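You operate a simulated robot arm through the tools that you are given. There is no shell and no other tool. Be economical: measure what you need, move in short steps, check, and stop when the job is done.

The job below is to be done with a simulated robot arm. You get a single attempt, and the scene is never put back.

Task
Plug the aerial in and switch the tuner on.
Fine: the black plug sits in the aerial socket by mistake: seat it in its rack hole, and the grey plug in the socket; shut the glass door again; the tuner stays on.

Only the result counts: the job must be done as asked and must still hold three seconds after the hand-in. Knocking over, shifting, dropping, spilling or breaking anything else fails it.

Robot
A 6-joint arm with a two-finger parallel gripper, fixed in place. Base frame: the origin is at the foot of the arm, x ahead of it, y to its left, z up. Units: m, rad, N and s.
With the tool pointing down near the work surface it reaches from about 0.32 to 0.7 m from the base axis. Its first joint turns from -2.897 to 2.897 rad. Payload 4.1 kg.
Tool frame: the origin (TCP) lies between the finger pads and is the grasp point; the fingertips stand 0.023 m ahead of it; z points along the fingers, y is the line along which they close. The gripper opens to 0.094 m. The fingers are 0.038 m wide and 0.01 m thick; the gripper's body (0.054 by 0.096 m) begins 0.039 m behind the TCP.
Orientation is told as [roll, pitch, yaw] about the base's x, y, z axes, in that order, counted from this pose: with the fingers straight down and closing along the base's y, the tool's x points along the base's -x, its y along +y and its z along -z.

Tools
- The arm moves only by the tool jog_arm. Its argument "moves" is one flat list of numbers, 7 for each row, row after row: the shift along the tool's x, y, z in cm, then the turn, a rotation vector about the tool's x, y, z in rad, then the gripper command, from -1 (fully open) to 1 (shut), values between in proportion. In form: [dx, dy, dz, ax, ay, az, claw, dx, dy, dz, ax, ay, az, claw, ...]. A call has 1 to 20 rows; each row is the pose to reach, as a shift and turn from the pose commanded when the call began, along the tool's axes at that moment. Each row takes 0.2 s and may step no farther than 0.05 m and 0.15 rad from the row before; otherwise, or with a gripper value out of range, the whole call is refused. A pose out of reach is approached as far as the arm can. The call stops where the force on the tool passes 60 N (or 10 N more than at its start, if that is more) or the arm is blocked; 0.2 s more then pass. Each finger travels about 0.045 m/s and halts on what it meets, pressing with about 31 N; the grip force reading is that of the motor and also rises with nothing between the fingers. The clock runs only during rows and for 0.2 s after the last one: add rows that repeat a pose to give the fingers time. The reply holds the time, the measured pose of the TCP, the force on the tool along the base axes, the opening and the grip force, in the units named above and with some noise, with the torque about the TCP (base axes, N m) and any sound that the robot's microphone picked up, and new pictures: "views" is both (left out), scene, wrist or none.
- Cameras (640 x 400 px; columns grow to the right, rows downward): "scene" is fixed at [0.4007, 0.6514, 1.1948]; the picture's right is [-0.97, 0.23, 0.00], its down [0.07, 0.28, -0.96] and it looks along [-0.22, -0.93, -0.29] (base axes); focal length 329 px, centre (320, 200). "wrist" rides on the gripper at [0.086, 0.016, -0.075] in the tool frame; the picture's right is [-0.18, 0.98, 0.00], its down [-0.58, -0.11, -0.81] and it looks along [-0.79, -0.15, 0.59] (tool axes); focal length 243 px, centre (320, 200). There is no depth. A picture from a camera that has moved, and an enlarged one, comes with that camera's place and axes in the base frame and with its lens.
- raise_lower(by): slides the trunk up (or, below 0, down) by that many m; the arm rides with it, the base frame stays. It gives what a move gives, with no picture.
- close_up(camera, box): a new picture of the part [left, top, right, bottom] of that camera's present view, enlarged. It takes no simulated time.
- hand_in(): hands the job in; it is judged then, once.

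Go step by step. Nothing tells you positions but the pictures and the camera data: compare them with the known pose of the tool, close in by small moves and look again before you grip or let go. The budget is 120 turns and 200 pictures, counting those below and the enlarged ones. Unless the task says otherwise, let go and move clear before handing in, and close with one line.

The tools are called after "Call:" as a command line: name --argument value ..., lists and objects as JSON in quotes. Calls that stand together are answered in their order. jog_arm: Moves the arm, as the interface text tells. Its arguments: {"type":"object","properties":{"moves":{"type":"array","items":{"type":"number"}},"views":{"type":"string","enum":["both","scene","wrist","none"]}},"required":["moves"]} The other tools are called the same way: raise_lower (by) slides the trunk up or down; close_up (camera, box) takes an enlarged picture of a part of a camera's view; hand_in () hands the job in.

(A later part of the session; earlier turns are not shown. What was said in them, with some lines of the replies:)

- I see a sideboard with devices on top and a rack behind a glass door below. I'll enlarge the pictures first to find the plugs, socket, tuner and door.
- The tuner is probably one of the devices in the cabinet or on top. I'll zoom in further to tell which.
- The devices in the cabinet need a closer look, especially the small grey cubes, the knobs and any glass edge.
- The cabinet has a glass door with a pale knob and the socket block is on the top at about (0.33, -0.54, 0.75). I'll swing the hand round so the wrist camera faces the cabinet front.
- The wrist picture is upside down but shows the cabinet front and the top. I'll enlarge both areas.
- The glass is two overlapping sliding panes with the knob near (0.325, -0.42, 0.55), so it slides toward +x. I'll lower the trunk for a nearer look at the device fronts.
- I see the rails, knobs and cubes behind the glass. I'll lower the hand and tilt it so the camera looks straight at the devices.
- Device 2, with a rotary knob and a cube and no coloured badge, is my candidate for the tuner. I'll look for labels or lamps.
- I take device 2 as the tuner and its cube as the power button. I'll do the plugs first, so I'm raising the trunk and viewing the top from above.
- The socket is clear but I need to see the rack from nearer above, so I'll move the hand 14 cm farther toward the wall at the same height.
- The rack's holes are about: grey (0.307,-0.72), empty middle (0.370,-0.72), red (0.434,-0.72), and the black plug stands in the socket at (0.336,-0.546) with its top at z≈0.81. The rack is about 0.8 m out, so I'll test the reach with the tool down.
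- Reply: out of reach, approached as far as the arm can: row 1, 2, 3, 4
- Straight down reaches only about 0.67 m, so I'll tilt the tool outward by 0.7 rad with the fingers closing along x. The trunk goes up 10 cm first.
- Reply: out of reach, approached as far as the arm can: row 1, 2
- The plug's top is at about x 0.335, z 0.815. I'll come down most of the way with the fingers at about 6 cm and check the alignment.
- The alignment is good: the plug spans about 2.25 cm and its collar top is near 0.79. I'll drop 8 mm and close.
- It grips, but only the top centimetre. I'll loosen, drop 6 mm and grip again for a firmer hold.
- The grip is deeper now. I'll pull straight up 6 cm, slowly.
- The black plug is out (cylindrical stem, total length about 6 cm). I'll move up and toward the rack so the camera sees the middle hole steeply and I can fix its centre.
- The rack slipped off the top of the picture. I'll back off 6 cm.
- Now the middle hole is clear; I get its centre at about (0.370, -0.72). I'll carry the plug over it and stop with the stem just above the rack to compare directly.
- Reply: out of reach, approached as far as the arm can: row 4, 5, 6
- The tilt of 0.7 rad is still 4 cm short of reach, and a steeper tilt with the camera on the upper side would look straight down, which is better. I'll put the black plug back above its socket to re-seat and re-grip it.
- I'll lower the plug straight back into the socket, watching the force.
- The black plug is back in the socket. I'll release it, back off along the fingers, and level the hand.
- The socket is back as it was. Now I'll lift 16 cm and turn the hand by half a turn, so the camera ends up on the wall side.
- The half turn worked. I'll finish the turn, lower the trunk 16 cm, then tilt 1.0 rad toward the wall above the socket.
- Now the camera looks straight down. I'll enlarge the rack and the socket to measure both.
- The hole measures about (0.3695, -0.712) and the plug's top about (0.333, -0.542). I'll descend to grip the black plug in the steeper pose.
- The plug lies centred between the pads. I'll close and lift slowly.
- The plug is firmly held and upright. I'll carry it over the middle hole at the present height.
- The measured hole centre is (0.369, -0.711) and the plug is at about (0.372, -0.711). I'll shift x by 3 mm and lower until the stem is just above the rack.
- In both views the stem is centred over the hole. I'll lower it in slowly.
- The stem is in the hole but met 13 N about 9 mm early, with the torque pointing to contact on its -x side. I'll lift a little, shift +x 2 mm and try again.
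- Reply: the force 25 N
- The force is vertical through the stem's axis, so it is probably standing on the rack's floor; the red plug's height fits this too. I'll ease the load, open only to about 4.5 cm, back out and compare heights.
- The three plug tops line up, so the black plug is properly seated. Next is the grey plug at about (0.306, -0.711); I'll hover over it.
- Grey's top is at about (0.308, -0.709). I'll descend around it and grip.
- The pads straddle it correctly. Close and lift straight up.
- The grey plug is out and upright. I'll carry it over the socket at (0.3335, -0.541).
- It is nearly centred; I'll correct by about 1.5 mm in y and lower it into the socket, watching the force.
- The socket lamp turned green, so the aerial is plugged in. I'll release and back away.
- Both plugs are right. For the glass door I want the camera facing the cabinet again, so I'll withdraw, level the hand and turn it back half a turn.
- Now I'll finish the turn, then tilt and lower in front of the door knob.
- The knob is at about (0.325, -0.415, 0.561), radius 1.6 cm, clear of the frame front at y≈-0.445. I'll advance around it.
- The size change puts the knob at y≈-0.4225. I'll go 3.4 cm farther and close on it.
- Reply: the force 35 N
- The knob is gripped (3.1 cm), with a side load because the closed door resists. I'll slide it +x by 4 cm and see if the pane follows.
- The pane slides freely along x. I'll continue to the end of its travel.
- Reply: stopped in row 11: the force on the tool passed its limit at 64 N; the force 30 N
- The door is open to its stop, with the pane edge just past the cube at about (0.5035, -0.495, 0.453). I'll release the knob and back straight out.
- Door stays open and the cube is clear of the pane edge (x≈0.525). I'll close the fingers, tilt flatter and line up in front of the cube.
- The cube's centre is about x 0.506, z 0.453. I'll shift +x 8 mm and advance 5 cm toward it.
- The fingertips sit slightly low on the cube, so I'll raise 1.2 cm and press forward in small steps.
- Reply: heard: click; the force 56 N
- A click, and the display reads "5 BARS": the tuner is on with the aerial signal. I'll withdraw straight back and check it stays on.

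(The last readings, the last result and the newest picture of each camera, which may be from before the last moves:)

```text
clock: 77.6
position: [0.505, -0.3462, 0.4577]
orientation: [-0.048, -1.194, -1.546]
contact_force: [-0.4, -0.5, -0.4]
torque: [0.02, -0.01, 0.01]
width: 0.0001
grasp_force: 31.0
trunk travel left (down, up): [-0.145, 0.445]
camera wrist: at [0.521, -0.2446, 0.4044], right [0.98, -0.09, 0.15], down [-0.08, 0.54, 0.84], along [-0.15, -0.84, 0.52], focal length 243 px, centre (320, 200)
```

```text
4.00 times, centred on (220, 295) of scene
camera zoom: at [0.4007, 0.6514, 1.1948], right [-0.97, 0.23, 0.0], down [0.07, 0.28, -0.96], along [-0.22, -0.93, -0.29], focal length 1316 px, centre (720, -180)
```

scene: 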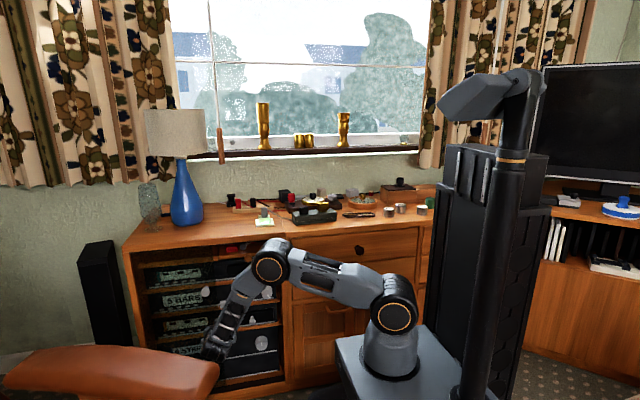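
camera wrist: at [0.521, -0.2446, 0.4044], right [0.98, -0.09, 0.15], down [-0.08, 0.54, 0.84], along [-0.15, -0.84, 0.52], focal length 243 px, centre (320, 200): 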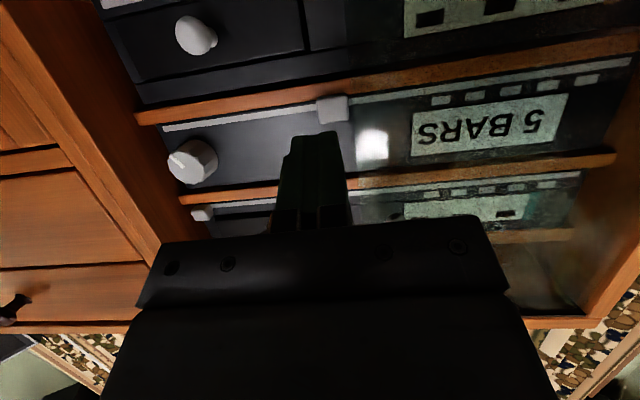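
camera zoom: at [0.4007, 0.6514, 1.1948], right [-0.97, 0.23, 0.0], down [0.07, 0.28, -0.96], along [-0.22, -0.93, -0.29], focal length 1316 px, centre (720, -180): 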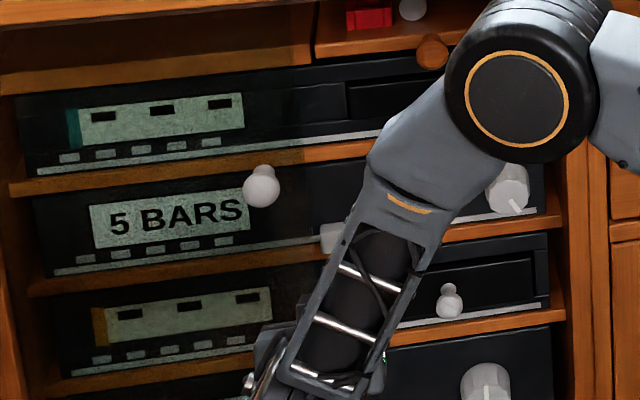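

The tuner stays on. Now back up to the knob to shut the glass door: retreat, tilt back and open the fingers.

Call:
jog_arm --moves '[0.3, 0, -3, 0, 0.1, 0, -0.2, -2.4, 1, -5, 0, 0.2, 0, -0.2, -4.8, 2.2, -6, 0, 0.3, 0, -0.2, -6.8, 3.7, -7, 0, 0.4, 0, -0.2, -8.07, 5.2, -7.07, 0, 0.5, 0, -0.2, -8.07, 5.2, -7.07, 0, 0.5, 0, -0.2]' --views "wrist"

Call:
close_up --camera "wrist" --box '[200, 80, 440, 230]'

```text
clock: 79.0
position: [0.5601, -0.3154, 0.556]
orientation: [-0.022, -0.695, -1.572]
contact_force: [0.7, -0.6, -0.3]
torque: [-0.01, 0.01, 0.0]
width: 0.0565
grasp_force: 0.0
trunk travel left (down, up): [-0.145, 0.445]
camera wrist: at [0.5789, -0.2007, 0.5587], right [0.98, -0.16, 0.1], down [-0.09, 0.07, 0.99], along [-0.16, -0.98, 0.05], focal length 243 px, centre (320, 200)
```

wrist: 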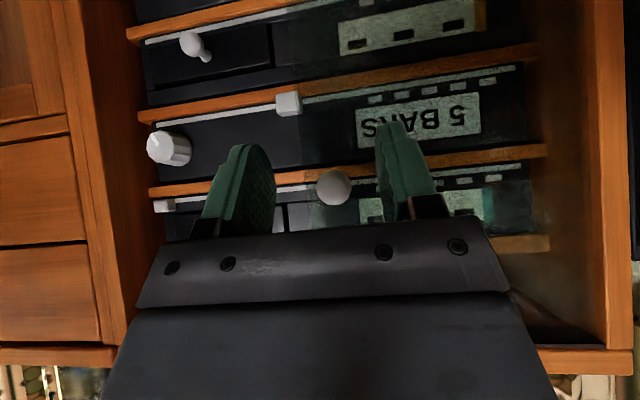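

```text
2.67 times, centred on (320, 155) of wrist
camera zoom: at [0.5789, -0.2007, 0.5587], right [0.98, -0.16, 0.1], down [-0.09, 0.07, 0.99], along [-0.16, -0.98, 0.05], focal length 647 px, centre (320, 320)
```

zoom: 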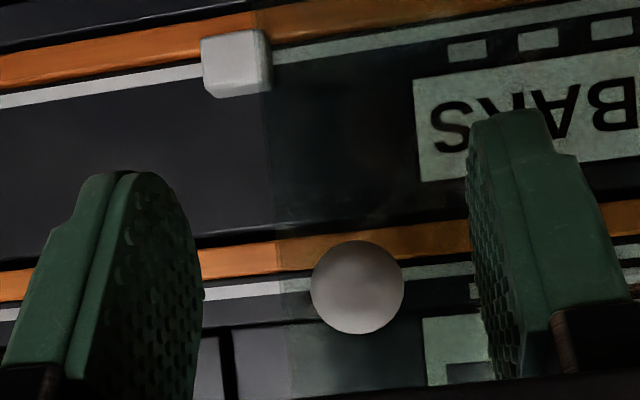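

The knob is at (0.5566, -0.42, 0.56). I'll advance, grip it, and take up the first part of the closing slide.

Call:
jog_arm --moves '[-2.4, -0.35, 2, 0, 0, 0, -0.2, -4.8, -0.35, 4, 0, 0, 0, -0.2, -7.2, -0.35, 5.7, 0, 0, 0, -0.2, -7.2, -0.35, 5.7, 0, 0, 0, 0.1, -7.2, -0.35, 5.7, 0, 0, 0, 1, -7.2, -0.35, 5.7, 0, 0, 0, 1, -7.2, -0.35, 5.7, 0, 0, 0, 1, -7.2, -1.5, 5.7, 0, 0, 0, 1, -7.2, -3, 5.7, 0, 0, 0, 1]' --views "wrist"

```text
clock: 81.0
position: [0.5291, -0.4059, 0.558]
orientation: [-0.023, -0.695, -1.573]
contact_force: [-0.5, 3.5, 3.8]
torque: [0.58, 0.26, -0.21]
width: 0.0311
grasp_force: 45.1
trunk travel left (down, up): [-0.145, 0.445]
camera wrist: at [0.5463, -0.292, 0.5615], right [0.98, -0.16, 0.1], down [-0.09, 0.07, 0.99], along [-0.16, -0.98, 0.06], focal length 243 px, centre (320, 200)
```

wrist: 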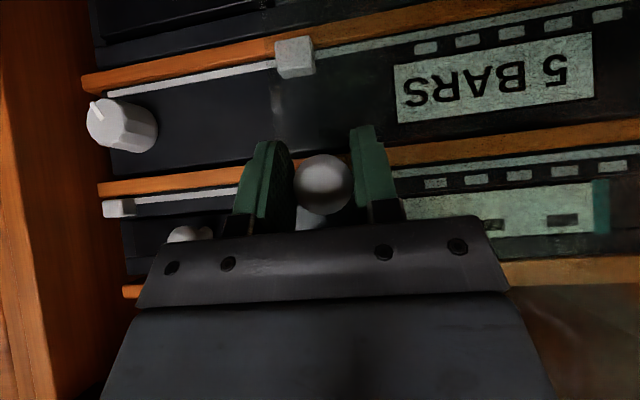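

The pane follows. I'll slide it the remaining 20 cm toward -x until it is shut.

Call:
jog_arm --moves '[0, -2, 0.04, 0, 0, 0, 1, 0, -4, 0.09, 0, 0, 0, 1, 0, -6, 0.13, 0, 0, 0, 1, 0, -8, 0.17, 0, 0, 0, 1, -0.05, -10, 0.22, 0, 0, 0, 1, -0.05, -12, 0.26, 0, 0, 0, 1, -0.05, -14, 0.3, 0, 0, 0, 1, -0.05, -16, 0.35, 0, 0, 0, 1, -0.1, -18, 0.39, 0, 0, 0, 1, -0.1, -19.5, 0.42, 0, 0, 0, 1, -0.1, -20.5, 0.44, 0, 0, 0, 1, -0.1, -21, 0.45, 0, 0, 0, 1]'

Call:
close_up --camera "scene" --box '[140, 245, 300, 345]'

```text
clock: 83.6
position: [0.3249, -0.4048, 0.5597]
orientation: [-0.019, -0.694, -1.561]
contact_force: [43.7, -18.0, -19.7]
torque: [0.04, 0.11, 0.71]
width: 0.0313
grasp_force: 45.5
trunk travel left (down, up): [-0.145, 0.445]
camera wrist: at [0.341, -0.2905, 0.5627], right [0.98, -0.14, 0.1], down [-0.09, 0.07, 0.99], along [-0.15, -0.99, 0.05], focal length 243 px, centre (320, 200)
```

scene: 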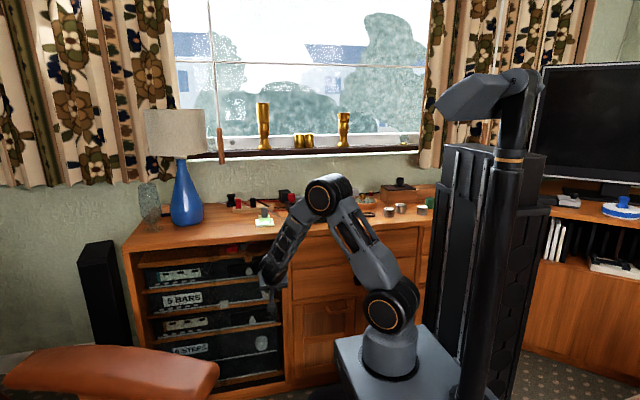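
wrist: 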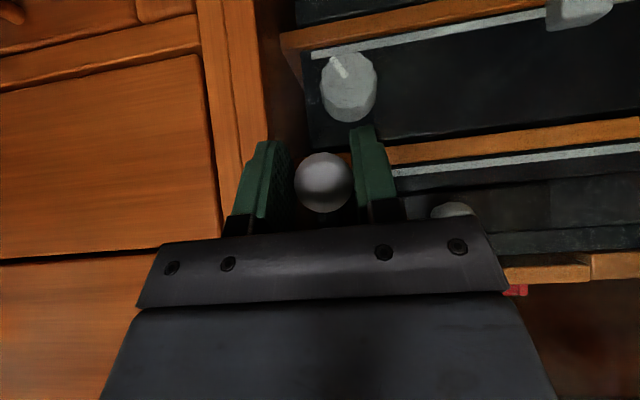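

```text
4.00 times, centred on (220, 295) of scene
camera zoom: at [0.4007, 0.6514, 1.1948], right [-0.97, 0.23, 0.0], down [0.07, 0.28, -0.96], along [-0.22, -0.93, -0.29], focal length 1316 px, centre (720, -180)
```

zoom: 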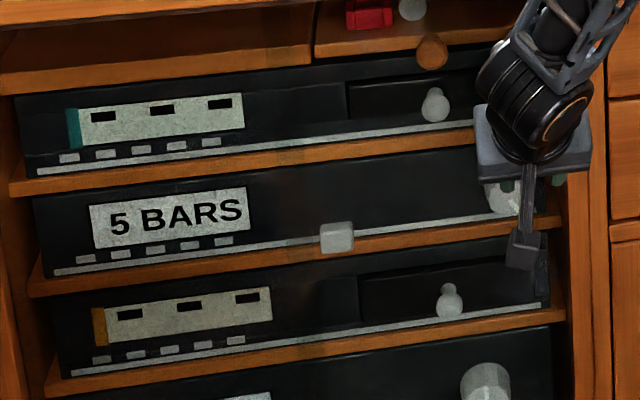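

The door is at its closed stop and the tuner still reads 5 BARS. I'll ease the load, open the fingers and back away.

Call:
jog_arm --moves '[0, 0.3, 0, 0, 0, 0, 1, 0, 0.3, 0, 0, 0, 0, -0.2, 0, 0.4, 0, 0, 0, 0, -0.2, 0, 0.4, 0, 0, 0, 0, -0.2, 2, 0.4, -2, 0, 0, 0, -0.2, 4.5, 0.4, -4, 0, 0, 0, -0.2, 8, 0.4, -7, 0, 0, 0, -0.2, 11, 2, -10, 0, 0, 0, -0.2, 11, 6, -13, 0, 0, 0, -0.2]'

Call:
close_up --camera "wrist" --box '[160, 0, 480, 200]'

Call:
close_up --camera "scene" --box '[140, 180, 300, 280]'

```text
clock: 85.6
position: [0.3836, -0.2428, 0.5873]
orientation: [-0.024, -0.695, -1.573]
contact_force: [-0.2, 0.0, 0.3]
torque: [-0.02, 0.03, -0.01]
width: 0.0566
grasp_force: 0.0
trunk travel left (down, up): [-0.145, 0.445]
camera wrist: at [0.4015, -0.128, 0.5897], right [0.98, -0.16, 0.1], down [-0.09, 0.07, 0.99], along [-0.16, -0.98, 0.06], focal length 243 px, centre (320, 200)
```

scene: 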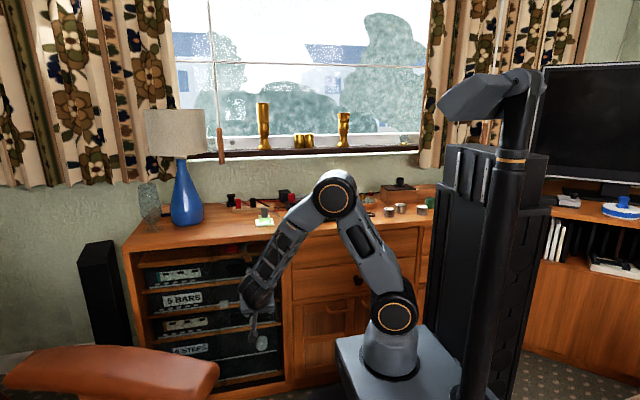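
wrist: 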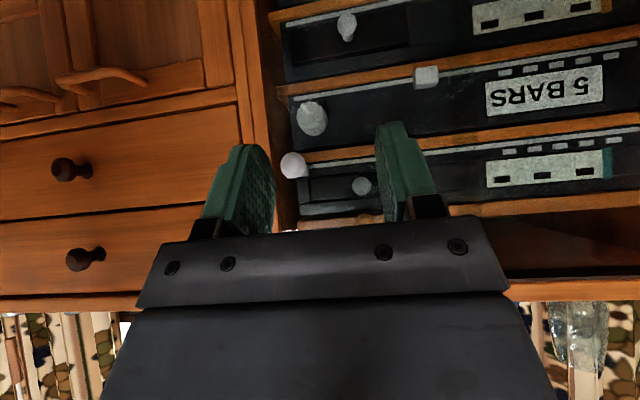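

```text
2.00 times, centred on (320, 100) of wrist
camera zoom: at [0.4015, -0.128, 0.5897], right [0.98, -0.16, 0.1], down [-0.09, 0.07, 0.99], along [-0.16, -0.98, 0.06], focal length 485 px, centre (320, 400)
```

zoom: 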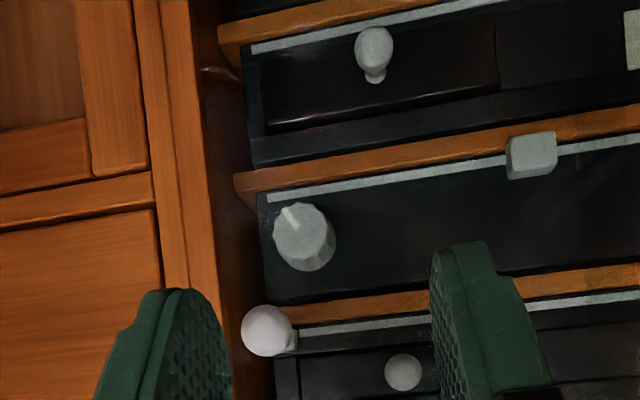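

```text
4.00 times, centred on (220, 230) of scene
camera zoom: at [0.4007, 0.6514, 1.1948], right [-0.97, 0.23, 0.0], down [0.07, 0.28, -0.96], along [-0.22, -0.93, -0.29], focal length 1316 px, centre (720, 80)
```

zoom: 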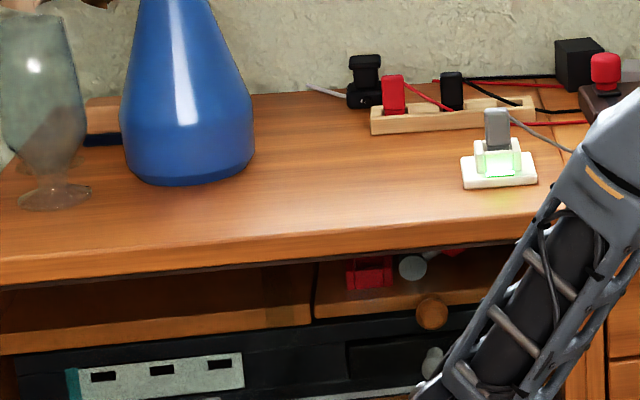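

The knob is back at its shut position (x≈0.3245) and the display still reads 5 BARS. The grey plug lights the socket green, the black plug sits in its rack hole, and the arm is clear, so I'm handing in.

Call:
hand_in

```text
The job is handed in.
```

The aerial (grey plug) is in the socket, the black plug is in its rack hole, the tuner is on and showing 5 BARS, and the glass door is shut.
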